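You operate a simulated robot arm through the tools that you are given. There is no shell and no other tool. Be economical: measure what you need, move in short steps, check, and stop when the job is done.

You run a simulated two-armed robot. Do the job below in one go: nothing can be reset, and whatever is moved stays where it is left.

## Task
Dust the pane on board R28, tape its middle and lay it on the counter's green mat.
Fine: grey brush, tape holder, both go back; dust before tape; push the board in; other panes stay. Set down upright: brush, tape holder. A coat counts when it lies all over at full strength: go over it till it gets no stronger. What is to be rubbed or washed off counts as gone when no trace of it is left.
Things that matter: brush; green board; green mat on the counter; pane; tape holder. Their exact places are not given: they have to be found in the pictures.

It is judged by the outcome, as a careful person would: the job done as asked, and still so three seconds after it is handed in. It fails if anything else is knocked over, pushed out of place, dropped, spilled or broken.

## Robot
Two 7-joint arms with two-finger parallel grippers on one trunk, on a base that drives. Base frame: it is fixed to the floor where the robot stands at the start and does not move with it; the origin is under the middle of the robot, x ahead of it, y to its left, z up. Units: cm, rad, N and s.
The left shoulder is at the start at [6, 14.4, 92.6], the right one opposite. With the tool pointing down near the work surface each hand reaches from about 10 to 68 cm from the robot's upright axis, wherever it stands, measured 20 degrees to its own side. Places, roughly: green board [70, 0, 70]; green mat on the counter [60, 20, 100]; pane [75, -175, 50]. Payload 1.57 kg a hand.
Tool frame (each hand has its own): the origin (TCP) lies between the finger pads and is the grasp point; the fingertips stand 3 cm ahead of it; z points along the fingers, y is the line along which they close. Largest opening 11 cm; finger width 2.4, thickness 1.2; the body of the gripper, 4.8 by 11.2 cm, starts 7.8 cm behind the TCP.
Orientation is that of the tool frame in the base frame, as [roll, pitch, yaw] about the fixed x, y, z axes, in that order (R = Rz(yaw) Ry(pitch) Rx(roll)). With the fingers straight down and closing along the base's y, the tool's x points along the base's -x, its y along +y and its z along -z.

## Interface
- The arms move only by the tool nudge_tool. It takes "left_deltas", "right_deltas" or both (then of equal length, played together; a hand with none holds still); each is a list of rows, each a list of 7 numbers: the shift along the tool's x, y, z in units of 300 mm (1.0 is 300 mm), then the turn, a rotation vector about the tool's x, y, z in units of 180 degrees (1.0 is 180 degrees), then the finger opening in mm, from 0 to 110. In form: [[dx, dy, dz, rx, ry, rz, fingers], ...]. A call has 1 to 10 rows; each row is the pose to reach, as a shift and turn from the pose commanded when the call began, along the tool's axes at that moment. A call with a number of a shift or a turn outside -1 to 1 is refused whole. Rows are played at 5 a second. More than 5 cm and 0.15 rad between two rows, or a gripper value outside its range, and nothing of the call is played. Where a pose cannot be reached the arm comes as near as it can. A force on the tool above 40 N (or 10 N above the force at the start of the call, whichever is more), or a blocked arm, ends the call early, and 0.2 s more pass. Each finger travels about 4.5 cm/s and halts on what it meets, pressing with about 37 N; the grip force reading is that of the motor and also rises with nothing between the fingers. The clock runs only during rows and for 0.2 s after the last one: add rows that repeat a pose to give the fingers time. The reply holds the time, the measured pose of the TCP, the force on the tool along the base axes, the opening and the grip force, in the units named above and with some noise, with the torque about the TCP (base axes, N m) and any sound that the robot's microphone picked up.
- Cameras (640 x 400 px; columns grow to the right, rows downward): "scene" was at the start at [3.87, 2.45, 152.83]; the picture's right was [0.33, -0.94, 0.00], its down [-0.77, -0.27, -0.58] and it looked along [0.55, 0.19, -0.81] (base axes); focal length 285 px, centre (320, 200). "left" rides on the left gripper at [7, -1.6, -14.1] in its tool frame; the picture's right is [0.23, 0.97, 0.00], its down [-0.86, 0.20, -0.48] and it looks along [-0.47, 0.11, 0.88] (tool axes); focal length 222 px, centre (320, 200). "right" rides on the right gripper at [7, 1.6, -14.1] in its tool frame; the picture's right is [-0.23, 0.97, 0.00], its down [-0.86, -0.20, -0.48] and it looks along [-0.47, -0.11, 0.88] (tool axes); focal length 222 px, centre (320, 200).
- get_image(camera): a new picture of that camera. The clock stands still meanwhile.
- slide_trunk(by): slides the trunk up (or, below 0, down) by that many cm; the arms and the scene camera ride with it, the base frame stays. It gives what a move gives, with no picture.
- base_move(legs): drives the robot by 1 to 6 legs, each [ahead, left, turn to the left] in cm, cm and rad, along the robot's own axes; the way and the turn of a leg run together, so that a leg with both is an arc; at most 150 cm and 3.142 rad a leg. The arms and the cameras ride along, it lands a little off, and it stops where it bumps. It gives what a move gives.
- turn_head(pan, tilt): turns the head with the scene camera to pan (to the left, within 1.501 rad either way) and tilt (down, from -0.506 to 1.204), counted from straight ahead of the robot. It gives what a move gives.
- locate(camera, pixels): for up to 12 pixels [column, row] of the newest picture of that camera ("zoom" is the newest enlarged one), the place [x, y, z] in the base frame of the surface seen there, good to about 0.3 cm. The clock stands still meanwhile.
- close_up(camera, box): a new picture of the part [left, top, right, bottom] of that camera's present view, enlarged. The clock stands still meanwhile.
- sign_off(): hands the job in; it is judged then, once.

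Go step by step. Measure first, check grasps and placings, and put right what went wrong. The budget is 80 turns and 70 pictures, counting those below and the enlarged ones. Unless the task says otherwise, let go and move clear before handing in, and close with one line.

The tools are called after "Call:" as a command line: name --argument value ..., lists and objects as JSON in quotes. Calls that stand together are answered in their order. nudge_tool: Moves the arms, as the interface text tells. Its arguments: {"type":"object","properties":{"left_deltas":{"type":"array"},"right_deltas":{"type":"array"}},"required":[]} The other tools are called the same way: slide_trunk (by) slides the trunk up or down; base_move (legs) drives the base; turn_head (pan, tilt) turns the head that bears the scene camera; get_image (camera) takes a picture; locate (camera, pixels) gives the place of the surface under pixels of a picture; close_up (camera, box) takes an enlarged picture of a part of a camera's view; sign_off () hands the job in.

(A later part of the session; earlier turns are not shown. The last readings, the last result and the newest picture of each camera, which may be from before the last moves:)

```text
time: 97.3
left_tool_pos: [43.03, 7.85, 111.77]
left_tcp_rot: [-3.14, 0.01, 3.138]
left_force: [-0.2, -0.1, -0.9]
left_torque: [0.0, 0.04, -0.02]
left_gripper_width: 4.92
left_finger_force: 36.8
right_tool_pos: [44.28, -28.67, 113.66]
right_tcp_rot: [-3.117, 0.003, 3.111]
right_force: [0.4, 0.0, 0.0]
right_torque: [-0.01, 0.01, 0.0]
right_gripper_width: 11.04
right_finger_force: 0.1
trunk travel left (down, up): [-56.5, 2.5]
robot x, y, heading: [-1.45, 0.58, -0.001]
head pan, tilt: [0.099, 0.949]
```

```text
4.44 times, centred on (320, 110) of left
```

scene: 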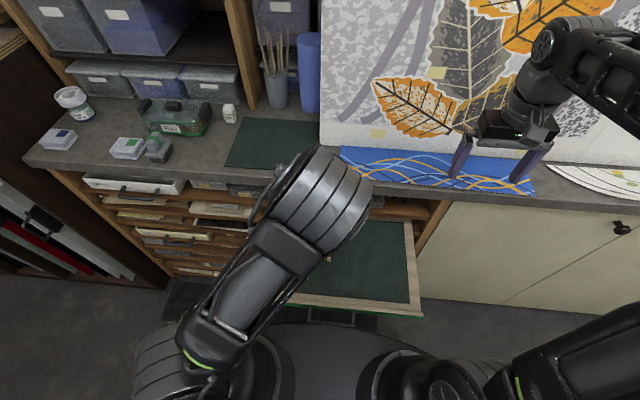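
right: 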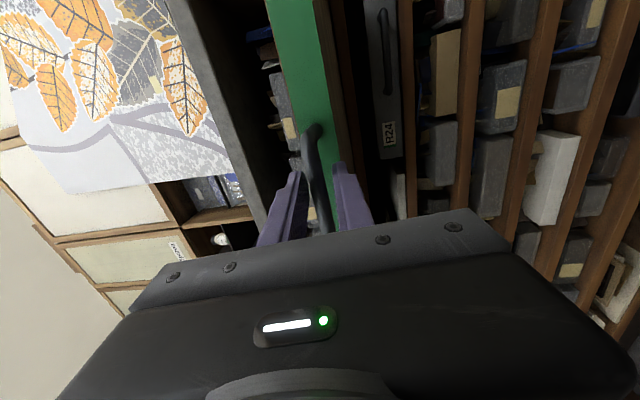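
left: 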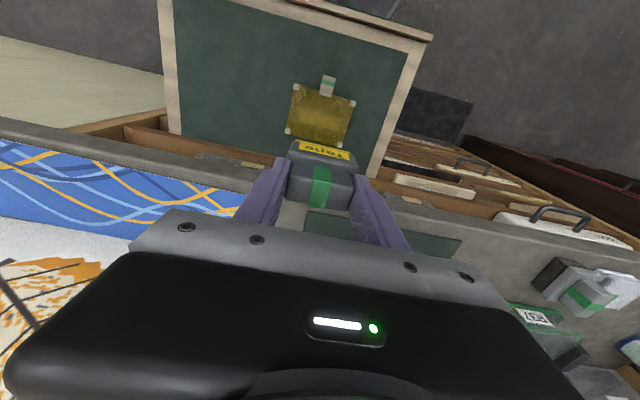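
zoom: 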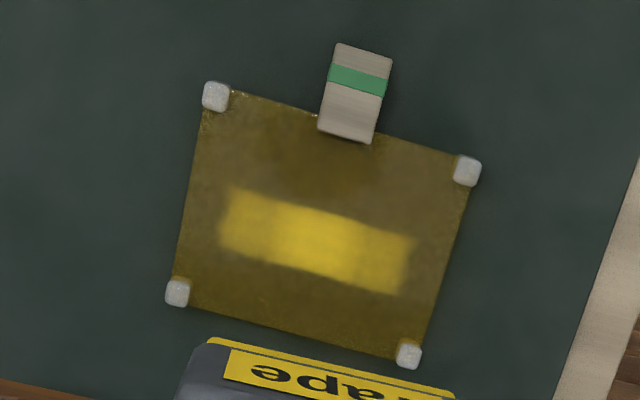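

It did get stronger; the strip's bounds stay fixed. I repeat strokes, dwelling more at the ends.

Call:
nudge_tool --left_deltas '[[0, 0, 0.14, 0, 0, 0, 30], [0, 0, 0.28, 0, 0, 0, 30], [0, 0, 0.42, 0, 0, 0, 30], [0, 0, 0.56, 0, 0, 0, 30], [0, 0, 0.7, 0, 0, 0, 30], [0, 0, 0.82, 0, 0, 0, 30], [0, 0, 0.91, 0, 0, 0, 30], [0, 0, 0.945, 0, 0, 0, 30], [0, 0, 0.954, 0, 0, 0, 30], [0, 0, 0.96, 0, 0, 0, 30]]'

Call:
nudge_tool --left_deltas '[[0, 0.04, 0.001, 0, 0, 0, 30], [0, 0.08, 0.001, 0, 0, 0, 30], [0, 0.1, 0.001, 0, 0, 0, 30], [0, 0.06, 0.001, 0, 0, 0, 30], [0, 0.1, 0.001, 0, 0, 0, 30], [0, 0.05, 0.001, 0, 0, 0, 30], [0, 0, 0.001, 0, 0, 0, 30], [0, -0.04, 0.001, 0, 0, 0, 30], [0, -0.08, 0.001, 0, 0, 0, 30], [0, -0.1, 0.001, 0, 0, 0, 30]]'

Call:
nudge_tool --left_deltas '[[0, 0.04, 0, 0, 0, 0, 30], [0, 0, 0, 0, 0, 0, 30], [0, 0.04, 0, 0, 0, 0, 30], [0, 0.08, 0, 0, 0, 0, 30], [0.015, 0.12, 0, 0, 0, 0, 30], [0.015, 0.16, 0, 0, 0, 0, 30], [0.015, 0.2, 0, 0, 0, 0, 30], [-0.015, 0.16, 0, 0, 0, 0, 30], [-0.015, 0.12, 0, 0, 0, 0, 30], [0, 0.1, 0, 0, 0, 0, 30]]'

Call:
nudge_tool --left_deltas '[[0, 0, -0.04, 0, 0, 0, 30], [0, 0, -0.14, 0, 0, 0, 30], [0, 0, -0.26, 0, 0, 0, 30], [0, 0, -0.38, 0, 0, 0, 30], [0, 0, -0.5, 0, 0, 0, 30], [0, 0, -0.62, 0, 0, 0, 30], [0, 0, -0.74, 0, 0, 0, 30], [0, 0, -0.86, 0, 0, 0, 30], [0, 0, -0.96, 0, 0, 0, 30]]'

Call:
close_up --camera "left" --box '[270, 65, 370, 155]'

```text
time: 99.5
left_tool_pos: [43.03, 7.89, 82.94]
left_tcp_rot: [-3.141, 0.013, 3.14]
left_force: [-4.8, 3.1, 27.6]
left_torque: [0.31, 0.44, 0.01]
left_gripper_width: 4.92
left_finger_force: 37.5
right_tool_pos: [44.04, -28.56, 113.95]
right_tcp_rot: [-3.117, 0.004, 3.111]
right_force: [-0.2, 0.2, -0.1]
right_torque: [-0.01, 0.01, -0.03]
right_gripper_width: 11.02
right_finger_force: 0.1
trunk travel left (down, up): [-56.5, 2.5]
robot x, y, heading: [-1.55, 1.04, -0.004]
head pan, tilt: [0.099, 0.949]
```

```text
time: 100.5
left_tool_pos: [43.27, 10.48, 83.03]
left_tcp_rot: [3.141, 0.012, 3.138]
left_force: [-4.9, -0.9, 23.6]
left_torque: [0.11, 0.46, -0.05]
left_gripper_width: 4.88
left_finger_force: 37.3
right_tool_pos: [44.11, -28.71, 113.69]
right_tcp_rot: [-3.115, 0.004, 3.112]
right_force: [-0.5, 1.0, -0.1]
right_torque: [0.0, -0.01, 0.03]
right_gripper_width: 11.01
right_finger_force: 0.1
trunk travel left (down, up): [-56.5, 2.5]
robot x, y, heading: [-1.52, 0.2, -0.003]
head pan, tilt: [0.099, 0.949]
stopped in row 4 (left hand): the force on the tool passed its limit at 42 N (the readings are from after the stop); the commanded pose is now the measured one
```

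```text
time: 102.1
left_tool_pos: [42.88, 16.23, 82.94]
left_tcp_rot: [-3.14, 0.009, 3.139]
left_force: [-4.1, 0.4, 24.7]
left_torque: [-0.63, 0.32, -0.08]
left_gripper_width: 4.93
left_finger_force: 37.0
right_tool_pos: [44.04, -28.76, 113.69]
right_tcp_rot: [-3.116, 0.004, 3.111]
right_force: [0.2, -1.0, 0.9]
right_torque: [-0.04, 0.0, -0.01]
right_gripper_width: 11.02
right_finger_force: 0.0
trunk travel left (down, up): [-56.5, 2.5]
robot x, y, heading: [-1.42, 0.51, -0.005]
head pan, tilt: [0.099, 0.949]
stopped in row 8 (left hand): the force on the tool passed its limit at 46 N (the readings are from after the stop); the commanded pose is now the measured one
```

```text
time: 104.1
left_tool_pos: [42.55, 16.25, 111.61]
left_tcp_rot: [3.138, 0.004, 3.14]
left_force: [-0.1, -0.5, -0.8]
left_torque: [-0.02, -0.01, 0.03]
left_gripper_width: 4.91
left_finger_force: 36.7
right_tool_pos: [44.3, -28.71, 113.67]
right_tcp_rot: [-3.114, 0.002, 3.111]
right_force: [-0.2, 0.3, 0.1]
right_torque: [0.0, -0.02, 0.01]
right_gripper_width: 11.0
right_finger_force: 0.0
trunk travel left (down, up): [-56.5, 2.5]
robot x, y, heading: [-1.47, 0.21, 0.001]
head pan, tilt: [0.099, 0.949]
```

```text
4.44 times, centred on (320, 110) of left
```

zoom: 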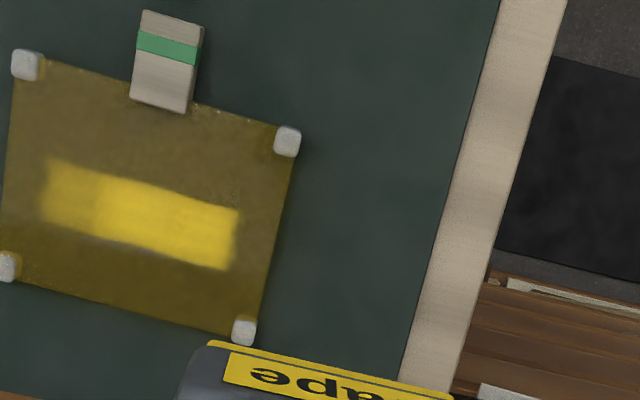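

The larger-y part is now full yellow; the smaller-y end (zoom 70,190) is still weaker. I move to y≈5.5 and press/stroke there.

Call:
nudge_tool --left_deltas '[[-0.005, -0.12, 0.08, 0, 0, 0, 30], [-0.01, -0.24, 0.16, 0, 0, 0, 30], [-0.015, -0.358, 0.24, 0, 0, 0, 30], [-0.015, -0.358, 0.36, 0, 0, 0, 30], [-0.015, -0.358, 0.48, 0, 0, 0, 30], [-0.015, -0.358, 0.6, 0, 0, 0, 30], [-0.015, -0.358, 0.72, 0, 0, 0, 30], [-0.015, -0.358, 0.82, 0, 0, 0, 30], [-0.015, -0.358, 0.9, 0, 0, 0, 30], [-0.015, -0.358, 0.93, 0, 0, 0, 30]]'

Call:
nudge_tool --left_deltas '[[0, 0, 0.015, 0, 0, 0, 30], [0, 0, 0.022, 0, 0, 0, 30], [0, 0, 0.026, 0, 0, 0, 30], [0, 0.03, 0.026, 0, 0, 0, 30], [0, 0.06, 0.026, 0, 0, 0, 30], [0, 0.03, 0.026, 0, 0, 0, 30], [0, 0, 0.026, 0, 0, 0, 30], [0, 0.03, 0.026, 0, 0, 0, 30], [0, 0, 0.026, 0, 0, 0, 30], [0, 0, -0.02, 0, 0, 0, 30]]'

```text
time: 106.3
left_tool_pos: [43.15, 5.64, 83.85]
left_tcp_rot: [3.139, 0.006, 3.138]
left_force: [-0.2, -0.1, -1.4]
left_torque: [-0.01, 0.01, -0.01]
left_gripper_width: 4.93
left_finger_force: 37.0
right_tool_pos: [44.32, -28.69, 113.57]
right_tcp_rot: [-3.114, 0.003, 3.11]
right_force: [0.3, 1.0, -0.8]
right_torque: [0.0, 0.02, 0.0]
right_gripper_width: 11.01
right_finger_force: 0.0
trunk travel left (down, up): [-56.5, 2.5]
robot x, y, heading: [-1.32, 0.24, -0.003]
head pan, tilt: [0.099, 0.949]
```

```text
time: 108.5
left_tool_pos: [43.07, 5.56, 84.3]
left_tcp_rot: [3.142, 0.005, 3.139]
left_force: [0.0, -0.1, -0.6]
left_torque: [-0.02, 0.0, -0.02]
left_gripper_width: 4.94
left_finger_force: 36.7
right_tool_pos: [44.17, -28.66, 113.72]
right_tcp_rot: [-3.114, 0.002, 3.11]
right_force: [-0.3, -0.2, 0.7]
right_torque: [-0.02, -0.02, 0.04]
right_gripper_width: 11.01
right_finger_force: 0.0
trunk travel left (down, up): [-56.5, 2.5]
robot x, y, heading: [-1.39, 0.94, -0.004]
head pan, tilt: [0.099, 0.949]
```

I repeat slightly deeper over the whole strip from the weak end, then lift and look.

Call:
nudge_tool --left_deltas '[[0, 0, 0.03, 0, 0, 0, 30], [0, 0, 0.044, 0, 0, 0, 30], [0, 0, 0.049, 0, 0, 0, 30], [0, 0.03, 0.049, 0, 0, 0, 30], [0, 0.06, 0.049, 0, 0, 0, 30], [0, 0.03, 0.049, 0, 0, 0, 30], [0, 0, 0.049, 0, 0, 0, 30], [0, -0.02, 0.049, 0, 0, 0, 30], [0, 0.01, 0.049, 0, 0, 0, 30], [0, 0.01, 0.049, 0, 0, 0, 30]]'

Call:
nudge_tool --left_deltas '[[0, 0, -0.04, 0, 0, 0, 30], [0, 0, -0.14, 0, 0, 0, 30], [0, 0, -0.26, 0, 0, 0, 30], [0, 0, -0.38, 0, 0, 0, 30], [0, 0, -0.5, 0, 0, 0, 30], [0, 0, -0.62, 0, 0, 0, 30], [0, 0, -0.74, 0, 0, 0, 30], [0, 0, -0.86, 0, 0, 0, 30], [0, 0, -0.95, 0, 0, 0, 30]]'

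Call:
close_up --camera "left" --box '[290, 65, 390, 155]'

```text
time: 110.7
left_tool_pos: [43.13, 5.53, 83.09]
left_tcp_rot: [-3.139, 0.009, 3.135]
left_force: [0.0, -11.8, 32.8]
left_torque: [-0.64, 0.03, -0.01]
left_gripper_width: 4.92
left_finger_force: 36.7
right_tool_pos: [44.03, -28.81, 113.76]
right_tcp_rot: [-3.114, 0.003, 3.111]
right_force: [0.1, 0.5, -0.8]
right_torque: [-0.04, -0.02, 0.02]
right_gripper_width: 11.01
right_finger_force: 0.1
trunk travel left (down, up): [-56.5, 2.5]
robot x, y, heading: [-1.16, 0.64, -0.01]
head pan, tilt: [0.099, 0.949]
```

```text
time: 112.7
left_tool_pos: [43.02, 5.84, 111.45]
left_tcp_rot: [-3.14, 0.005, 3.138]
left_force: [-0.3, -0.7, -1.7]
left_torque: [0.02, -0.03, -0.03]
left_gripper_width: 4.91
left_finger_force: 36.7
right_tool_pos: [44.22, -28.72, 113.67]
right_tcp_rot: [-3.114, 0.002, 3.111]
right_force: [0.3, 0.0, 0.6]
right_torque: [0.0, -0.02, -0.01]
right_gripper_width: 11.01
right_finger_force: 0.1
trunk travel left (down, up): [-56.5, 2.5]
robot x, y, heading: [-1.32, 0.48, -0.001]
head pan, tilt: [0.099, 0.949]
```

```text
4.44 times, centred on (340, 110) of left
```

zoom: 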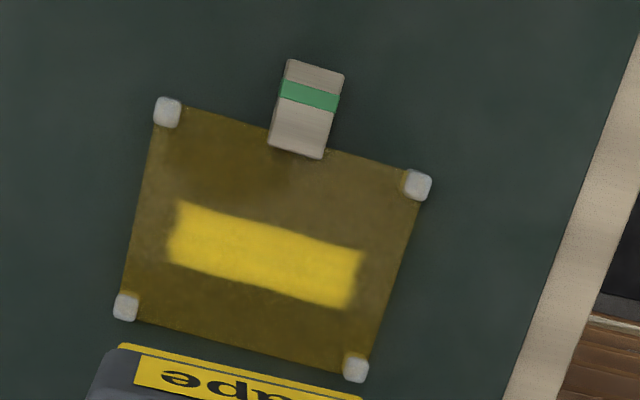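

The strip is now even. One more full pass to see if it gets any stronger.

Call:
nudge_tool --left_deltas '[[0, 0, 0.14, 0, 0, 0, 30], [0, 0, 0.28, 0, 0, 0, 30], [0, 0, 0.42, 0, 0, 0, 30], [0, 0, 0.56, 0, 0, 0, 30], [0, 0, 0.7, 0, 0, 0, 30], [0, 0, 0.82, 0, 0, 0, 30], [0, 0, 0.9, 0, 0, 0, 30], [0, 0, 0.925, 0, 0, 0, 30]]'

Call:
nudge_tool --left_deltas '[[0, -0.01, 0.018, 0, 0, 0, 30], [0, -0.02, 0.023, 0, 0, 0, 30], [0, 0.01, 0.023, 0, 0, 0, 30], [0, 0.04, 0.023, 0, 0, 0, 30], [0, 0.07, 0.023, 0, 0, 0, 30], [0, 0.1, 0.023, 0, 0, 0, 30], [0, 0.13, 0.023, 0, 0, 0, 30], [0, 0.16, 0.023, 0, 0, 0, 30], [0, 0.13, 0.023, 0, 0, 0, 30], [0, 0.1, 0.023, 0, 0, 0, 30]]'

Call:
nudge_tool --left_deltas '[[0, 0, -0.04, 0, 0, 0, 30], [0, 0, -0.14, 0, 0, 0, 30], [0, 0, -0.26, 0, 0, 0, 30], [0, 0, -0.38, 0, 0, 0, 30], [0, 0, -0.5, 0, 0, 0, 30], [0, 0, -0.62, 0, 0, 0, 30], [0, 0, -0.74, 0, 0, 0, 30], [0, 0, -0.86, 0, 0, 0, 30], [0, 0, -0.95, 0, 0, 0, 30]]'

Call:
close_up --camera "left" --box '[270, 65, 370, 155]'

```text
time: 114.5
left_tool_pos: [43.35, 5.76, 83.56]
left_tcp_rot: [3.141, 0.008, 3.138]
left_force: [0.5, 1.2, -1.1]
left_torque: [0.01, 0.01, 0.01]
left_gripper_width: 4.91
left_finger_force: 36.8
right_tool_pos: [44.26, -28.54, 113.73]
right_tcp_rot: [-3.115, 0.002, 3.111]
right_force: [0.7, 0.0, 0.1]
right_torque: [0.02, 0.0, -0.03]
right_gripper_width: 10.99
right_finger_force: 0.0
trunk travel left (down, up): [-56.5, 2.5]
robot x, y, heading: [-1.64, 0.18, -0.005]
head pan, tilt: [0.099, 0.949]
```

```text
time: 116.7
left_tool_pos: [43.29, 9.0, 82.92]
left_tcp_rot: [3.14, 0.009, 3.138]
left_force: [0.1, 5.2, 17.1]
left_torque: [0.21, 0.07, -0.02]
left_gripper_width: 4.92
left_finger_force: 36.8
right_tool_pos: [44.14, -28.63, 113.8]
right_tcp_rot: [-3.116, 0.003, 3.112]
right_force: [0.1, -1.0, 0.6]
right_torque: [0.0, 0.0, 0.03]
right_gripper_width: 11.0
right_finger_force: 0.1
trunk travel left (down, up): [-56.5, 2.5]
robot x, y, heading: [-1.8, 0.36, -0.002]
head pan, tilt: [0.099, 0.949]
```

```text
time: 118.7
left_tool_pos: [43.06, 8.78, 111.42]
left_tcp_rot: [3.139, 0.004, 3.139]
left_force: [-0.2, 0.1, -1.2]
left_torque: [-0.02, -0.02, 0.02]
left_gripper_width: 4.92
left_finger_force: 37.0
right_tool_pos: [44.26, -28.7, 113.73]
right_tcp_rot: [-3.113, 0.001, 3.11]
right_force: [-0.1, -0.2, -0.5]
right_torque: [0.01, 0.0, 0.02]
right_gripper_width: 10.99
right_finger_force: 0.1
trunk travel left (down, up): [-56.5, 2.5]
robot x, y, heading: [-1.59, 0.59, -0.002]
head pan, tilt: [0.099, 0.949]
```

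```text
4.44 times, centred on (320, 110) of left
```

zoom: 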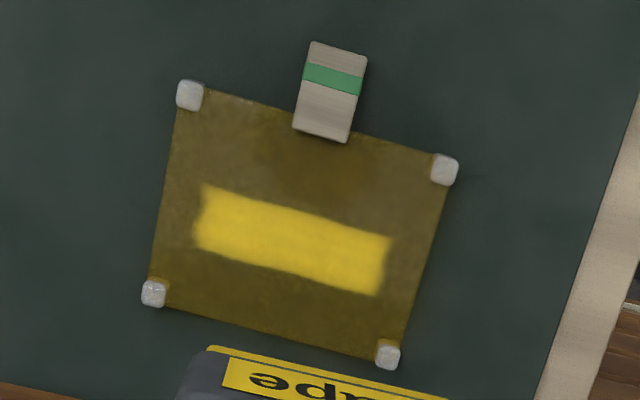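

The strip is even and no stronger than before, so it is done. Drive back to return the tape holder.

Call:
base_move --legs '[[0, 31.8, 0.002]]'

Call:
nudge_tool --left_deltas '[[-0.1, 0, 0, 0, 0, 0, 30], [-0.2, 0, 0.02, 0, 0, 0, 30], [-0.28, 0, 0.05, 0, 0, 0, 30], [-0.33, 0, 0.08, 0, 0, 0, 30], [-0.36, 0, 0.11, 0, 0, 0, 30]]'

Call:
get_image --camera "left"

```text
time: 120.9
left_tool_pos: [43.22, 40.83, 111.33]
left_tcp_rot: [3.141, 0.007, 3.14]
left_force: [-0.1, 0.2, -1.7]
left_torque: [-0.04, -0.01, 0.02]
left_gripper_width: 4.91
left_finger_force: 37.2
right_tool_pos: [44.35, 3.33, 113.72]
right_tcp_rot: [-3.114, 0.003, 3.112]
right_force: [-0.1, -0.2, -0.2]
right_torque: [-0.05, 0.03, 0.0]
right_gripper_width: 11.0
right_finger_force: 0.0
trunk travel left (down, up): [-56.5, 2.5]
robot x, y, heading: [-1.93, 32.09, -0.007]
head pan, tilt: [0.099, 0.949]
```

```text
time: 122.1
left_tool_pos: [54.2, 40.79, 108.06]
left_tcp_rot: [3.14, 0.005, 3.138]
left_force: [0.7, 0.7, -1.0]
left_torque: [0.01, 0.04, -0.03]
left_gripper_width: 4.94
left_finger_force: 36.7
right_tool_pos: [44.4, 3.3, 113.79]
right_tcp_rot: [-3.115, 0.001, 3.111]
right_force: [0.2, -0.6, -0.2]
right_torque: [-0.01, 0.01, -0.01]
right_gripper_width: 10.98
right_finger_force: 0.0
trunk travel left (down, up): [-56.5, 2.5]
robot x, y, heading: [-1.61, 32.58, -0.002]
head pan, tilt: [0.099, 0.949]
```

```text
19 pictures are left
```

left: 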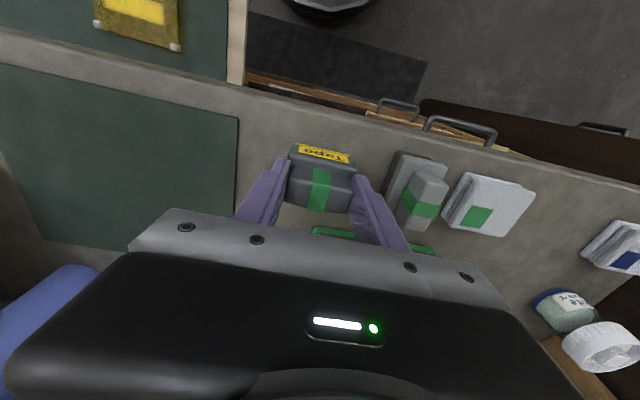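

Set the holder down at its original place and release.

Call:
nudge_tool --left_deltas '[[-0.015, -0.004, 0.015, 0, 0, 0, 30], [-0.028, -0.008, 0.03, 0, 0, 0, 30], [-0.028, -0.008, 0.04, 0, 0, 0, 30], [-0.028, -0.008, 0.046, 0, 0, 0, 30], [-0.028, -0.008, 0.048, 0, 0, 0, 30]]'

```text
time: 123.3
left_tool_pos: [54.86, 40.48, 106.65]
left_tcp_rot: [3.141, 0.005, 3.14]
left_force: [-0.6, 0.4, -2.3]
left_torque: [-0.01, 0.01, 0.03]
left_gripper_width: 4.95
left_finger_force: 37.3
right_tool_pos: [44.36, 3.21, 113.7]
right_tcp_rot: [-3.115, 0.002, 3.113]
right_force: [-0.4, -0.1, 0.1]
right_torque: [0.03, 0.0, -0.01]
right_gripper_width: 11.0
right_finger_force: 0.1
trunk travel left (down, up): [-56.5, 2.5]
robot x, y, heading: [-2.05, 32.69, 0.001]
head pan, tilt: [0.099, 0.949]
```

No contact yet; lower a few tenths in small steps.

Call:
nudge_tool --left_deltas '[[0, 0, 0.004, 0, 0, 0, 30], [0, 0, 0.008, 0, 0, 0, 30], [0, 0, 0.011, 0, 0, 0, 30]]'

```text
time: 124.1
left_tool_pos: [54.89, 40.59, 106.44]
left_tcp_rot: [-3.141, 0.009, 3.137]
left_force: [0.2, -0.4, 4.4]
left_torque: [-0.13, 0.01, 0.0]
left_gripper_width: 4.93
left_finger_force: 37.1
right_tool_pos: [44.25, 3.28, 113.79]
right_tcp_rot: [-3.115, 0.001, 3.112]
right_force: [0.4, -0.5, -0.6]
right_torque: [0.03, -0.01, 0.0]
right_gripper_width: 10.99
right_finger_force: 0.0
trunk travel left (down, up): [-56.5, 2.5]
robot x, y, heading: [-1.19, 32.0, -0.007]
head pan, tilt: [0.099, 0.949]
```

Holder stands (4 N). Open, rise and retract.

Call:
nudge_tool --left_deltas '[[0, 0, 0, 0, 0, 0, 60], [0, 0, 0, 0, 0, 0, 80], [0, 0, 0, 0, 0, 0, 80], [0, 0, -0.05, 0, 0, 0, 80], [0.02, 0, -0.12, 0, 0, 0, 80], [0.06, 0, -0.18, 0, 0, 0, 80], [0.16, 0, -0.2, 0, 0, 0, 80], [0.28, 0, -0.2, 0, 0, 0, 80], [0.4, 0, -0.2, 0, 0, 0, 60], [0.52, 0, -0.2, 0, 0, 0, 50]]'

Call:
base_move --legs '[[0, -33, 0]]'

Call:
turn_head --pan 0.3 --tilt 0.95

Call:
get_image --camera "scene"

```text
time: 126.3
left_tool_pos: [39.13, 40.5, 112.25]
left_tcp_rot: [-3.14, 0.007, 3.139]
left_force: [-0.4, -0.1, 0.3]
left_torque: [-0.01, -0.03, -0.02]
left_gripper_width: 4.99
left_finger_force: 0.1
right_tool_pos: [44.22, 3.3, 113.77]
right_tcp_rot: [-3.116, 0.002, 3.112]
right_force: [-0.5, 0.7, -0.3]
right_torque: [-0.01, -0.01, 0.0]
right_gripper_width: 11.0
right_finger_force: 0.1
trunk travel left (down, up): [-56.5, 2.5]
robot x, y, heading: [-1.38, 32.53, -0.007]
head pan, tilt: [0.099, 0.949]
```

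```text
time: 128.4
left_tool_pos: [39.11, 7.57, 112.16]
left_tcp_rot: [3.141, 0.008, 3.138]
left_force: [0.4, -0.4, -0.1]
left_torque: [0.03, -0.01, 0.01]
left_gripper_width: 5.02
left_finger_force: 0.0
right_tool_pos: [44.21, -29.58, 113.74]
right_tcp_rot: [-3.117, 0.003, 3.113]
right_force: [0.3, 0.5, 0.7]
right_torque: [0.01, -0.06, 0.04]
right_gripper_width: 10.99
right_finger_force: 0.0
trunk travel left (down, up): [-56.5, 2.5]
robot x, y, heading: [-1.71, -0.34, -0.001]
head pan, tilt: [0.099, 0.949]
```

```text
time: 129.2
left_tool_pos: [39.08, 7.78, 112.22]
left_tcp_rot: [3.14, 0.006, 3.137]
left_force: [0.5, -1.1, 0.2]
left_torque: [0.03, -0.03, 0.0]
left_gripper_width: 5.01
left_finger_force: 0.0
right_tool_pos: [44.26, -29.53, 113.78]
right_tcp_rot: [-3.117, 0.003, 3.109]
right_force: [-0.3, 0.3, -0.3]
right_torque: [0.02, -0.01, 0.0]
right_gripper_width: 10.97
right_finger_force: 0.1
trunk travel left (down, up): [-56.5, 2.5]
robot x, y, heading: [-1.9, -0.49, -0.002]
head pan, tilt: [0.3, 0.949]
```

```text
18 pictures are left
```

scene: 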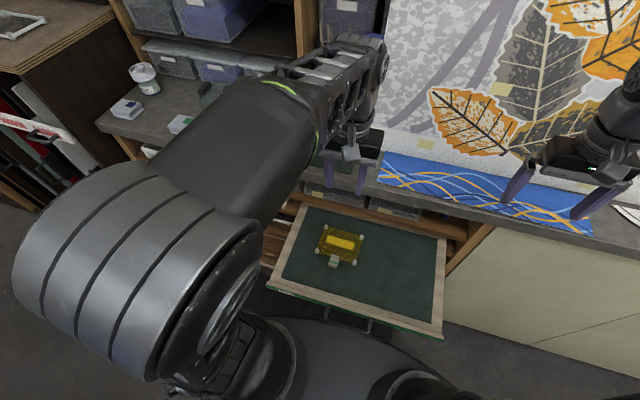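

Pane in place at (340,240), block at (334,261). Lower over the block and measure with the left camera.

Call:
nudge_tool --left_deltas '[[0.04, 0, 0.12, 0, 0, 0, 50], [0.073, 0.005, 0.24, 0, 0, 0, 50], [0.073, 0.005, 0.36, 0, 0, 0, 50], [0.073, 0.005, 0.48, 0, 0, 0, 50], [0.073, 0.005, 0.6, 0, 0, 0, 50], [0.073, 0.005, 0.72, 0, 0, 0, 50], [0.073, 0.005, 0.84, 0, 0, 0, 50], [0.073, 0.005, 0.95, 0, 0, 0, 50]]'

Call:
close_up --camera "left" --box '[220, 110, 420, 235]'

Call:
locate --camera "zoom" --pixels '[[320, 190], [320, 160], [320, 220], [300, 190], [345, 190]]'

```text
time: 131.0
left_tool_pos: [37.23, 7.83, 83.66]
left_tcp_rot: [3.137, 0.005, 3.137]
left_force: [-0.5, -0.1, -0.1]
left_torque: [0.01, 0.02, 0.04]
left_gripper_width: 5.02
left_finger_force: 0.0
right_tool_pos: [44.42, -29.52, 113.71]
right_tcp_rot: [-3.116, 0.001, 3.111]
right_force: [-0.1, -0.7, 0.2]
right_torque: [-0.01, 0.04, 0.02]
right_gripper_width: 11.02
right_finger_force: 0.2
trunk travel left (down, up): [-56.5, 2.5]
robot x, y, heading: [-1.72, -0.4, -0.003]
head pan, tilt: [0.3, 0.949]
```

```text
3.20 times, centred on (320, 172) of left
```

zoom: 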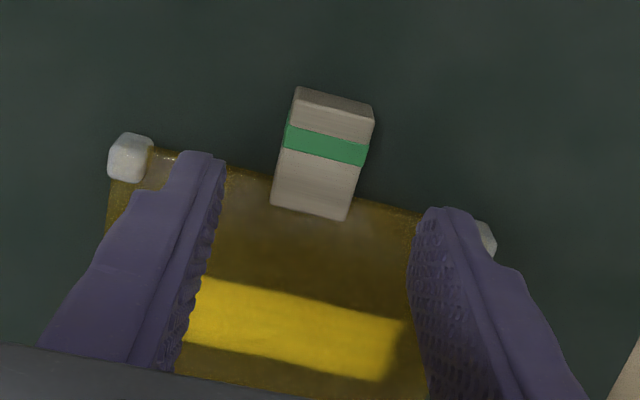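

```text
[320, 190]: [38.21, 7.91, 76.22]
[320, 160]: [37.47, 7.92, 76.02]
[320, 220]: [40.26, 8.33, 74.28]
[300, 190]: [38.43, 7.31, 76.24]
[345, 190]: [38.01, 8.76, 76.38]
```

Block centre about [37.2, 7.9]; pane's front edge ≈ x 38. I take it at x 36.4 so the fingers miss the glass, with tips just above the felt.

Call:
nudge_tool --left_deltas '[[0.028, 0.003, 0.05, 0, 0, 0, 50], [0.028, 0.003, 0.1, 0, 0, 0, 50], [0.028, 0.003, 0.15, 0, 0, 0, 50], [0.028, 0.003, 0.19, 0, 0, 0, 50], [0.028, 0.003, 0.207, 0, 0, 0, 50]]'

Call:
close_up --camera "left" --box '[220, 110, 420, 235]'

```text
time: 132.2
left_tool_pos: [36.41, 7.87, 77.48]
left_tcp_rot: [-3.141, 0.008, 3.138]
left_force: [0.2, -0.5, -0.4]
left_torque: [0.0, 0.01, -0.02]
left_gripper_width: 4.99
left_finger_force: 0.1
right_tool_pos: [44.1, -29.64, 113.71]
right_tcp_rot: [-3.115, 0.001, 3.11]
right_force: [-0.4, 0.2, -0.9]
right_torque: [0.02, -0.01, -0.03]
right_gripper_width: 11.0
right_finger_force: 0.0
trunk travel left (down, up): [-56.5, 2.5]
robot x, y, heading: [-1.62, -0.47, 0.001]
head pan, tilt: [0.3, 0.949]
```

```text
3.20 times, centred on (320, 172) of left
```

zoom: 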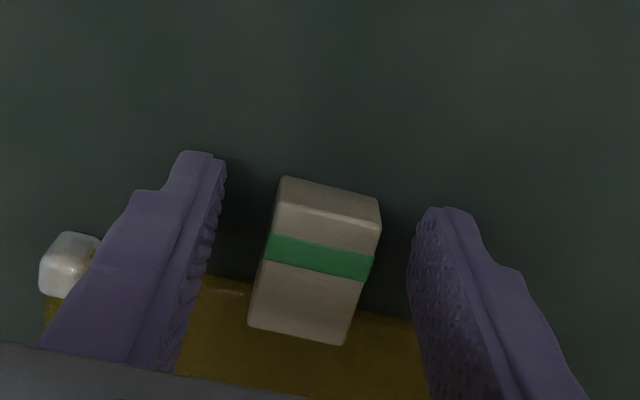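

Block is well between the fingers. Grip and lift 3 cm, then check.

Call:
nudge_tool --left_deltas '[[0, 0, 0.004, 0, 0, 0, 35], [0, 0, 0.004, 0, 0, 0, 20], [0, 0, 0.004, 0, 0, 0, 10], [0, 0, 0.004, 0, 0, 0, 5], [0, 0, 0.004, 0, 0, 0, 5], [0, 0, -0.02, 0, 0, 0, 5], [0, 0, -0.06, 0, 0, 0, 5], [0, 0, -0.1, 0, 0, 0, 5]]'

Call:
get_image --camera "left"

```text
time: 134.0
left_tool_pos: [36.26, 8.0, 80.49]
left_tcp_rot: [3.139, 0.006, 3.139]
left_force: [0.2, -1.0, -1.8]
left_torque: [0.02, 0.09, -0.04]
left_gripper_width: 2.54
left_finger_force: 36.5
right_tool_pos: [44.28, -29.59, 113.73]
right_tcp_rot: [-3.115, 0.003, 3.111]
right_force: [-0.8, 0.2, -0.2]
right_torque: [-0.04, -0.02, 0.0]
right_gripper_width: 10.99
right_finger_force: 0.0
trunk travel left (down, up): [-56.5, 2.5]
robot x, y, heading: [-1.41, -0.19, -0.004]
head pan, tilt: [0.3, 0.949]
```

```text
15 pictures are left
```

left: 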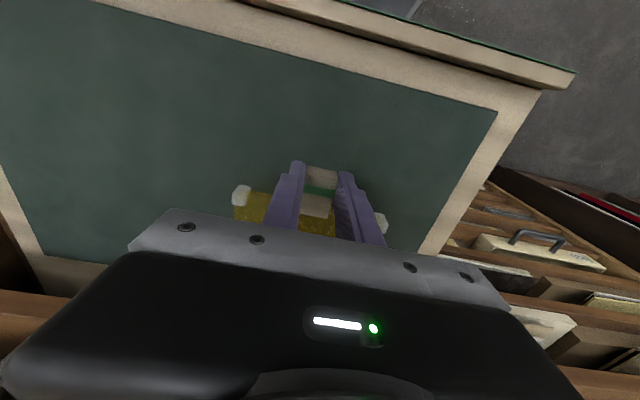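

The pane is held. Back off 9 cm so it clears the counter edge, raise it, and go over to the mat's front.

Call:
base_move --legs '[[-9, 0, 0]]'

Call:
nudge_tool --left_deltas '[[0, 0, -0.1, 0, 0, 0, 5], [0, 0, -0.2, 0, 0, 0, 5], [0, 0, -0.3, 0, 0, 0, 5], [0, 0, -0.4, 0, 0, 0, 5], [0, 0, -0.5, 0, 0, 0, 5], [0, 0, -0.6, 0, 0, 0, 5], [0, 0, -0.7, 0, 0, 0, 5], [0, 0, -0.8, 0, 0, 0, 5], [0, 0, -0.88, 0, 0, 0, 5], [0, 0, -0.96, 0, 0, 0, 5]]'

Call:
base_move --legs '[[0, 11.7, 0.003], [9.5, 0, 0]]'

Call:
nudge_tool --left_deltas '[[-0.08, 0, 0, 0, 0, 0, 5], [-0.16, 0, 0, 0, 0, 0, 5], [-0.24, 0, 0, 0, 0, 0, 5], [-0.32, 0, 0.01, 0, 0, 0, 5], [-0.4, 0, 0.03, 0, 0, 0, 5], [-0.47, 0, 0.05, 0, 0, 0, 5]]'

Call:
get_image --camera "left"

```text
time: 135.1
left_tool_pos: [27.34, 8.01, 80.61]
left_tcp_rot: [-3.142, 0.009, 3.136]
left_force: [-0.6, -0.3, -0.9]
left_torque: [-0.01, 0.04, -0.01]
left_gripper_width: 2.53
left_finger_force: 37.0
right_tool_pos: [35.15, -29.52, 113.75]
right_tcp_rot: [-3.115, 0.003, 3.109]
right_force: [-0.9, -0.2, 0.1]
right_torque: [0.0, -0.03, 0.01]
right_gripper_width: 11.01
right_finger_force: 0.0
trunk travel left (down, up): [-56.5, 2.5]
robot x, y, heading: [-10.28, -0.38, -0.008]
head pan, tilt: [0.3, 0.949]
```

```text
time: 137.3
left_tool_pos: [27.08, 8.07, 109.3]
left_tcp_rot: [3.14, 0.006, 3.138]
left_force: [-0.3, 0.5, -0.9]
left_torque: [0.01, 0.07, -0.02]
left_gripper_width: 2.53
left_finger_force: 36.8
right_tool_pos: [35.26, -29.47, 113.69]
right_tcp_rot: [-3.116, 0.003, 3.11]
right_force: [0.9, 0.4, 0.0]
right_torque: [0.01, -0.01, 0.0]
right_gripper_width: 10.97
right_finger_force: 0.0
trunk travel left (down, up): [-56.5, 2.5]
robot x, y, heading: [-10.28, -0.63, -0.005]
head pan, tilt: [0.3, 0.949]
```

```text
time: 139.2
left_tool_pos: [36.7, 19.6, 109.14]
left_tcp_rot: [3.141, 0.006, 3.14]
left_force: [0.4, -0.3, -0.2]
left_torque: [0.01, 0.13, -0.02]
left_gripper_width: 2.54
left_finger_force: 36.9
right_tool_pos: [44.8, -17.88, 113.67]
right_tcp_rot: [-3.115, -0.002, 3.113]
right_force: [-0.1, 0.9, -0.3]
right_torque: [-0.02, 0.03, 0.0]
right_gripper_width: 10.97
right_finger_force: 0.0
trunk travel left (down, up): [-56.5, 2.5]
robot x, y, heading: [-1.15, 11.11, -0.005]
head pan, tilt: [0.3, 0.949]
```

```text
time: 140.6
left_tool_pos: [50.84, 19.65, 107.95]
left_tcp_rot: [3.141, 0.006, 3.139]
left_force: [-0.5, -0.6, -0.7]
left_torque: [-0.01, 0.07, -0.05]
left_gripper_width: 2.52
left_finger_force: 36.6
right_tool_pos: [44.69, -17.92, 113.63]
right_tcp_rot: [-3.116, 0.001, 3.112]
right_force: [-0.1, 0.1, -0.6]
right_torque: [-0.03, -0.02, -0.01]
right_gripper_width: 11.0
right_finger_force: 0.0
trunk travel left (down, up): [-56.5, 2.5]
robot x, y, heading: [-0.65, 11.25, -0.001]
head pan, tilt: [0.3, 0.949]
```

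```text
14 pictures are left
```

left: 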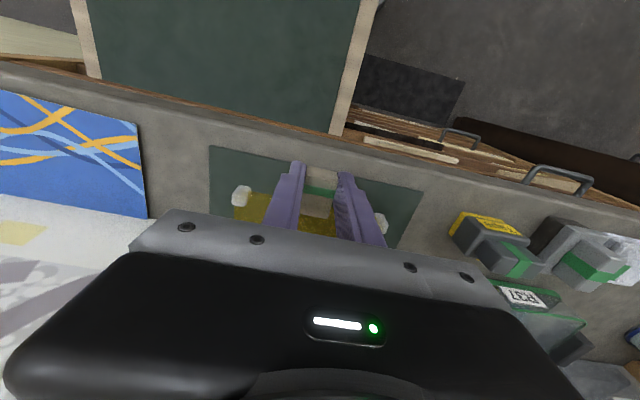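

Mat below, all clear. Move forward to x≈55.8 while lowering to just above the mat.

Call:
nudge_tool --left_deltas '[[-0.04, 0, 0.03, 0, 0, 0, 5], [-0.08, 0, 0.06, 0, 0, 0, 5], [-0.12, 0, 0.09, 0, 0, 0, 5], [-0.165, 0, 0.12, 0, 0, 0, 5], [-0.165, 0, 0.145, 0, 0, 0, 5], [-0.165, 0, 0.155, 0, 0, 0, 5]]'

Call:
nudge_tool --left_deltas '[[0, 0, 0.006, 0, 0, 0, 5], [0, 0, 0.012, 0, 0, 0, 5], [0, 0, 0.016, 0, 0, 0, 5], [0, 0, 0.019, 0, 0, 0, 5]]'

Call:
get_image --camera "left"

```text
time: 142.0
left_tool_pos: [55.79, 19.56, 103.22]
left_tcp_rot: [3.14, 0.008, 3.141]
left_force: [0.4, -0.1, -1.1]
left_torque: [-0.01, 0.06, 0.02]
left_gripper_width: 2.54
left_finger_force: 37.1
right_tool_pos: [44.85, -17.9, 113.62]
right_tcp_rot: [-3.115, 0.003, 3.111]
right_force: [0.9, 0.9, 0.0]
right_torque: [0.03, -0.02, 0.02]
right_gripper_width: 10.99
right_finger_force: 0.0
trunk travel left (down, up): [-56.5, 2.5]
robot x, y, heading: [-0.99, 11.01, -0.001]
head pan, tilt: [0.3, 0.949]
```

```text
time: 143.0
left_tool_pos: [55.74, 19.74, 102.55]
left_tcp_rot: [3.14, 0.006, 3.138]
left_force: [0.1, 0.1, -1.1]
left_torque: [-0.01, 0.09, -0.01]
left_gripper_width: 2.54
left_finger_force: 36.5
right_tool_pos: [44.84, -17.87, 113.84]
right_tcp_rot: [-3.116, 0.002, 3.111]
right_force: [-0.2, 0.0, 0.3]
right_torque: [0.01, 0.0, 0.02]
right_gripper_width: 10.99
right_finger_force: 0.0
trunk travel left (down, up): [-56.5, 2.5]
robot x, y, heading: [-1.01, 11.03, -0.005]
head pan, tilt: [0.3, 0.949]
```

```text
13 pictures are left
```

left: 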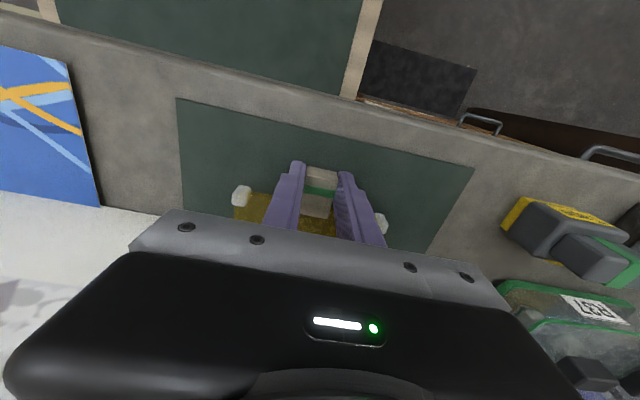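

Not yet in contact; lower by tenths of a cm.

Call:
nudge_tool --left_deltas '[[0, 0, 0.003, 0, 0, 0, 5], [0, 0, 0.006, 0, 0, 0, 5], [0, 0, 0.007, 0, 0, 0, 5]]'

```text
time: 143.8
left_tool_pos: [55.77, 19.7, 102.44]
left_tcp_rot: [-3.141, 0.006, 3.139]
left_force: [0.2, -0.3, 0.2]
left_torque: [-0.12, -0.1, 0.02]
left_gripper_width: 2.53
left_finger_force: 36.4
right_tool_pos: [44.87, -17.88, 113.77]
right_tcp_rot: [-3.116, 0.001, 3.112]
right_force: [0.5, 0.5, -0.5]
right_torque: [-0.02, 0.0, 0.03]
right_gripper_width: 10.99
right_finger_force: 0.1
trunk travel left (down, up): [-56.5, 2.5]
robot x, y, heading: [-0.89, 11.35, -0.002]
head pan, tilt: [0.3, 0.949]
```

Weight is now on the mat. Release, rise and retract, then check.

Call:
nudge_tool --left_deltas '[[0, 0, 0.001, 0, 0, 0, 28], [0, 0, 0.001, 0, 0, 0, 35], [0, 0, 0.001, 0, 0, 0, 50], [0, 0, -0.04, 0, 0, 0, 50], [0, 0, -0.12, 0, 0, 0, 50], [0.04, 0, -0.2, 0, 0, 0, 50], [0.12, 0, -0.28, 0, 0, 0, 50], [0.25, 0, -0.32, 0, 0, 0, 50], [0.4, 0, -0.32, 0, 0, 0, 50], [0.55, 0, -0.32, 0, 0, 0, 50]]'

Call:
base_move --legs '[[-43, -11, 0.004]]'

Call:
turn_head --pan 0.15 --tilt 0.65

Call:
close_up --camera "scene" --box '[160, 80, 480, 280]'

```text
time: 146.0
left_tool_pos: [38.97, 19.68, 111.97]
left_tcp_rot: [-3.14, 0.006, 3.139]
left_force: [-0.6, 0.3, -0.1]
left_torque: [-0.02, -0.04, 0.0]
left_gripper_width: 5.01
left_finger_force: 0.1
right_tool_pos: [44.73, -17.85, 113.79]
right_tcp_rot: [-3.113, 0.003, 3.112]
right_force: [-0.3, -0.3, 0.7]
right_torque: [0.03, -0.02, 0.01]
right_gripper_width: 10.99
right_finger_force: 0.0
trunk travel left (down, up): [-56.5, 2.5]
robot x, y, heading: [-1.11, 10.91, -0.0]
head pan, tilt: [0.3, 0.949]
```

```text
time: 148.7
left_tool_pos: [-4.19, 8.6, 111.9]
left_tcp_rot: [3.138, 0.006, -3.14]
left_force: [-1.0, -0.4, -0.4]
left_torque: [-0.02, -0.04, 0.02]
left_gripper_width: 5.0
left_finger_force: 0.1
right_tool_pos: [1.61, -28.83, 113.64]
right_tcp_rot: [-3.116, 0.001, 3.116]
right_force: [-0.1, 0.0, 0.1]
right_torque: [0.01, -0.03, 0.05]
right_gripper_width: 11.0
right_finger_force: 0.1
trunk travel left (down, up): [-56.5, 2.5]
robot x, y, heading: [-44.25, -0.35, -0.004]
head pan, tilt: [0.3, 0.949]
```

```text
time: 149.5
left_tool_pos: [-4.14, 8.63, 111.86]
left_tcp_rot: [3.141, 0.007, -3.141]
left_force: [0.7, 0.5, -0.8]
left_torque: [-0.01, 0.0, 0.0]
left_gripper_width: 4.97
left_finger_force: 0.1
right_tool_pos: [1.62, -28.79, 113.57]
right_tcp_rot: [-3.115, 0.001, 3.116]
right_force: [-0.9, 0.1, 0.6]
right_torque: [-0.04, -0.02, 0.01]
right_gripper_width: 11.0
right_finger_force: 0.0
trunk travel left (down, up): [-56.5, 2.5]
robot x, y, heading: [-44.34, -0.28, 0.006]
head pan, tilt: [0.15, 0.649]
```

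```text
2.00 times, centred on (320, 180) of scene
```

zoom: 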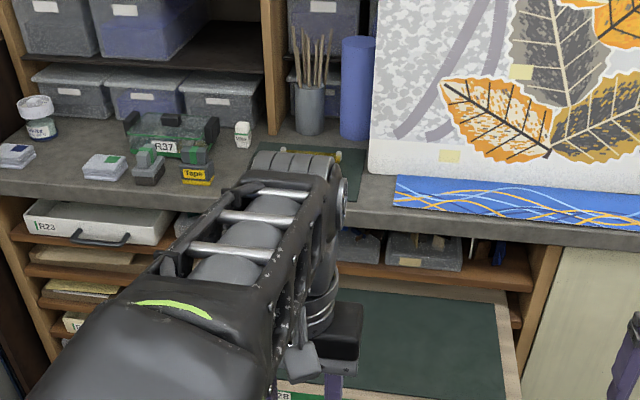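

Brush and holder stand upright in their places. Now to push the board in: bring the left hand, closed, down in front of the handle; retract the right hand a bit.

Call:
nudge_tool --left_deltas '[[0, 0, 0.1, 0, 0, 0, 30], [0, 0, 0.2, 0, 0, 0, 10], [0, 0, 0.3, 0, 0, 0, 0], [0, 0, 0.4, 0, 0, 0, 0], [0, 0, 0.5, 0, 0, 0, 0], [0, 0, 0.6, 0, 0, 0, 0], [0, 0, 0.7, 0, 0, 0, 0], [0, 0, 0.8, 0, 0, 0, 0], [0, 0, 0.9, 0, 0, 0, 0], [0, 0, 1.0, 0, 0, 0, 0]]' --right_deltas '[[0.03, 0, 0, 0, 0, 0, 110], [0.06, 0, 0, 0, 0, 0, 110], [0.09, 0, 0, 0, 0, 0, 110], [0.12, 0, 0, 0, 0, 0, 110], [0.15, 0, 0, 0, 0, 0, 110], [0.18, 0, 0, 0, 0, 0, 110], [0.21, 0, 0, 0, 0, 0, 110], [0.24, 0, 0, 0, 0, 0, 110], [0.24, 0, 0, 0, 0, 0, 110], [0.24, 0, 0, 0, 0, 0, 110]]'

Call:
nudge_tool --left_deltas '[[-0.05, -0.05, 0.08, 0, 0, 0, 0], [-0.1, -0.1, 0.16, 0, 0, 0, 0], [-0.15, -0.15, 0.23, 0, 0, 0, 0]]'

Call:
get_image --camera "scene"

```text
time: 151.7
left_tool_pos: [-3.8, 8.59, 81.89]
left_tcp_rot: [-3.14, 0.006, -3.141]
left_force: [-0.8, -0.5, -0.7]
left_torque: [0.02, -0.03, -0.01]
left_gripper_width: 0.0
left_finger_force: 21.1
right_tool_pos: [-5.5, -28.64, 113.74]
right_tcp_rot: [-3.116, 0.003, 3.115]
right_force: [-0.1, 0.5, -0.4]
right_torque: [0.01, 0.02, 0.0]
right_gripper_width: 11.01
right_finger_force: 0.0
trunk travel left (down, up): [-56.5, 2.5]
robot x, y, heading: [-44.36, -0.04, 0.005]
head pan, tilt: [0.15, 0.649]
```

```text
time: 152.5
left_tool_pos: [0.76, 4.15, 75.01]
left_tcp_rot: [3.141, 0.003, -3.138]
left_force: [-1.2, 0.4, 0.0]
left_torque: [-0.03, 0.01, 0.01]
left_gripper_width: 0.0
left_finger_force: 21.0
right_tool_pos: [-5.51, -28.74, 113.7]
right_tcp_rot: [-3.115, 0.0, 3.115]
right_force: [0.7, 0.0, 0.5]
right_torque: [0.0, 0.01, -0.03]
right_gripper_width: 11.01
right_finger_force: 0.1
trunk travel left (down, up): [-56.5, 2.5]
robot x, y, heading: [-44.19, 0.03, -0.0]
head pan, tilt: [0.15, 0.649]
```

```text
11 pictures are left
```

scene: 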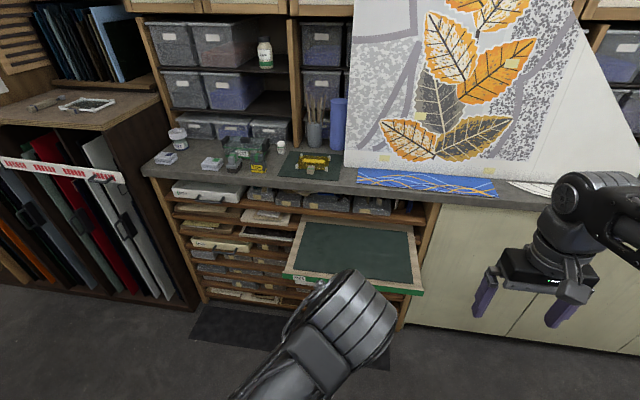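

The pane lies on the mat at (315,162). Drive up to the handle and push most of the way in.

Call:
base_move --legs '[[13, -4.1, 0], [15, 0, 0]]'

Call:
close_up --camera "scene" --box '[180, 120, 500, 320]'

```text
time: 154.8
left_tool_pos: [28.77, 0.29, 75.11]
left_tcp_rot: [3.14, 0.005, -3.14]
left_force: [1.5, -0.1, -0.1]
left_torque: [0.0, 0.0, 0.05]
left_gripper_width: 0.0
left_finger_force: 20.7
right_tool_pos: [22.46, -32.64, 113.6]
right_tcp_rot: [-3.115, 0.0, 3.116]
right_force: [1.0, -0.5, -0.1]
right_torque: [0.02, 0.07, -0.01]
right_gripper_width: 11.01
right_finger_force: 0.0
trunk travel left (down, up): [-56.5, 2.5]
robot x, y, heading: [-16.54, -4.19, 0.001]
head pan, tilt: [0.15, 0.649]
```

```text
2.00 times, centred on (340, 220) of scene
```

zoom: 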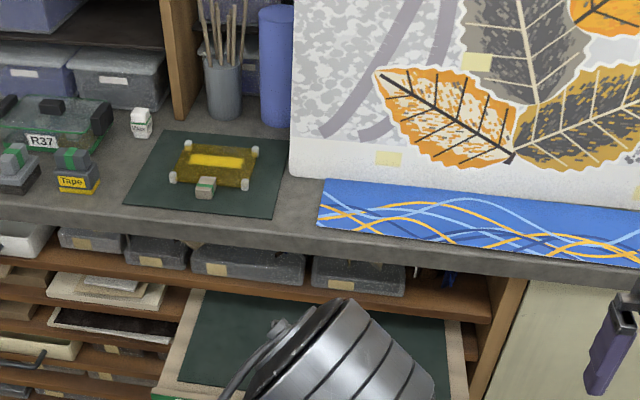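

The hand is at x 28.8; I check whether the board moved along.

Call:
locate --camera "zoom" --pixels '[[172, 396], [215, 293], [440, 320], [185, 330], [420, 318]]'

Call:
get_image --camera "left"

```text
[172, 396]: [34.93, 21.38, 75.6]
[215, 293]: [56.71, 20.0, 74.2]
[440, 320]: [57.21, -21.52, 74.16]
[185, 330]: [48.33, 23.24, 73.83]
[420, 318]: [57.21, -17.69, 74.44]
```

```text
9 pictures are left
```

left: 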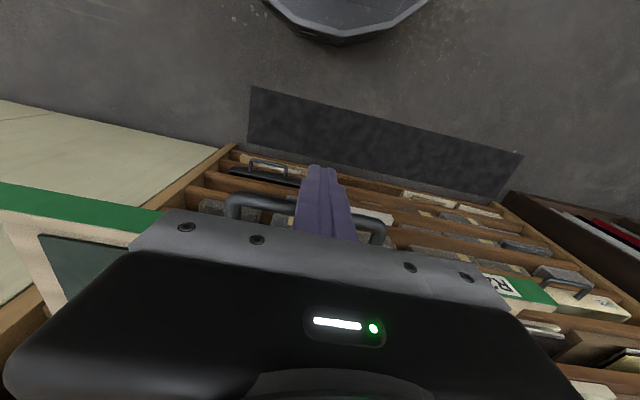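

The board's front is now at x≈35, pushed by the bar against my fingers. Continue.

Call:
base_move --legs '[[14.5, 0, 0]]'

Call:
nudge_tool --left_deltas '[[-0.02, 0, 0, 0, 0, 0, 0], [-0.04, 0, 0, 0, 0, 0, 0], [-0.055, 0, 0, 0, 0, 0, 0]]'

Call:
get_image --camera "left"

```text
time: 156.2
left_tool_pos: [43.28, 0.38, 75.02]
left_tcp_rot: [3.139, 0.006, -3.139]
left_force: [-0.4, 0.9, -0.8]
left_torque: [-0.01, 0.05, 0.01]
left_gripper_width: 0.0
left_finger_force: 20.9
right_tool_pos: [37.03, -32.59, 113.65]
right_tcp_rot: [-3.116, -0.001, 3.116]
right_force: [0.4, 0.1, 0.1]
right_torque: [-0.01, 0.06, 0.01]
right_gripper_width: 10.99
right_finger_force: 0.1
trunk travel left (down, up): [-56.5, 2.5]
robot x, y, heading: [-1.95, -3.7, 0.004]
head pan, tilt: [0.15, 0.649]
```

```text
time: 157.0
left_tool_pos: [44.6, 0.19, 75.15]
left_tcp_rot: [-3.142, 0.008, -3.139]
left_force: [-4.8, -0.9, -1.4]
left_torque: [-0.01, 0.05, -0.07]
left_gripper_width: 0.0
left_finger_force: 21.4
right_tool_pos: [36.76, -32.63, 113.63]
right_tcp_rot: [-3.116, 0.003, 3.119]
right_force: [-0.1, -0.2, 0.4]
right_torque: [0.01, -0.03, -0.02]
right_gripper_width: 11.02
right_finger_force: 0.2
trunk travel left (down, up): [-56.5, 2.5]
robot x, y, heading: [-1.92, -3.67, 0.001]
head pan, tilt: [0.15, 0.649]
```

```text
8 pictures are left
```

left: 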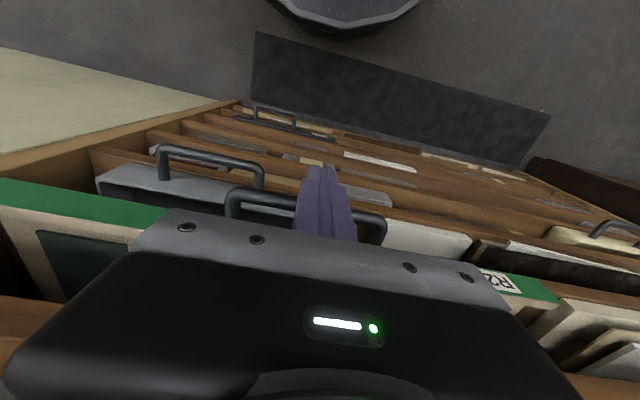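

Force is just 5 N so far; locate the bar and push on in small steps until it stops.

Call:
locate --camera "left" --pixels '[[270, 200], [375, 222], [120, 205], [540, 288]]'

Call:
nudge_tool --left_deltas '[[-0.01, 0, 0, 0, 0, 0, 0], [-0.02, 0, 0, 0, 0, 0, 0], [-0.03, 0, 0, 0, 0, 0, 0], [-0.03, 0, 0, 0, 0, 0, 0]]'

```text
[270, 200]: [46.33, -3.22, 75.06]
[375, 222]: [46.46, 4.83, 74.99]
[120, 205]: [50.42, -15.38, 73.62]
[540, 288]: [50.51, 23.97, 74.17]
```

```text
time: 158.0
left_tool_pos: [45.28, 0.19, 75.06]
left_tcp_rot: [3.14, 0.003, -3.141]
left_force: [-22.2, -3.1, -1.4]
left_torque: [0.04, 0.2, -0.05]
left_gripper_width: 0.0
left_finger_force: 21.3
right_tool_pos: [36.61, -32.79, 113.69]
right_tcp_rot: [-3.114, 0.003, 3.117]
right_force: [-0.7, -0.4, 0.0]
right_torque: [0.01, 0.03, -0.02]
right_gripper_width: 10.99
right_finger_force: 0.1
trunk travel left (down, up): [-56.5, 2.5]
robot x, y, heading: [-1.98, -4.06, 0.004]
head pan, tilt: [0.15, 0.649]
```

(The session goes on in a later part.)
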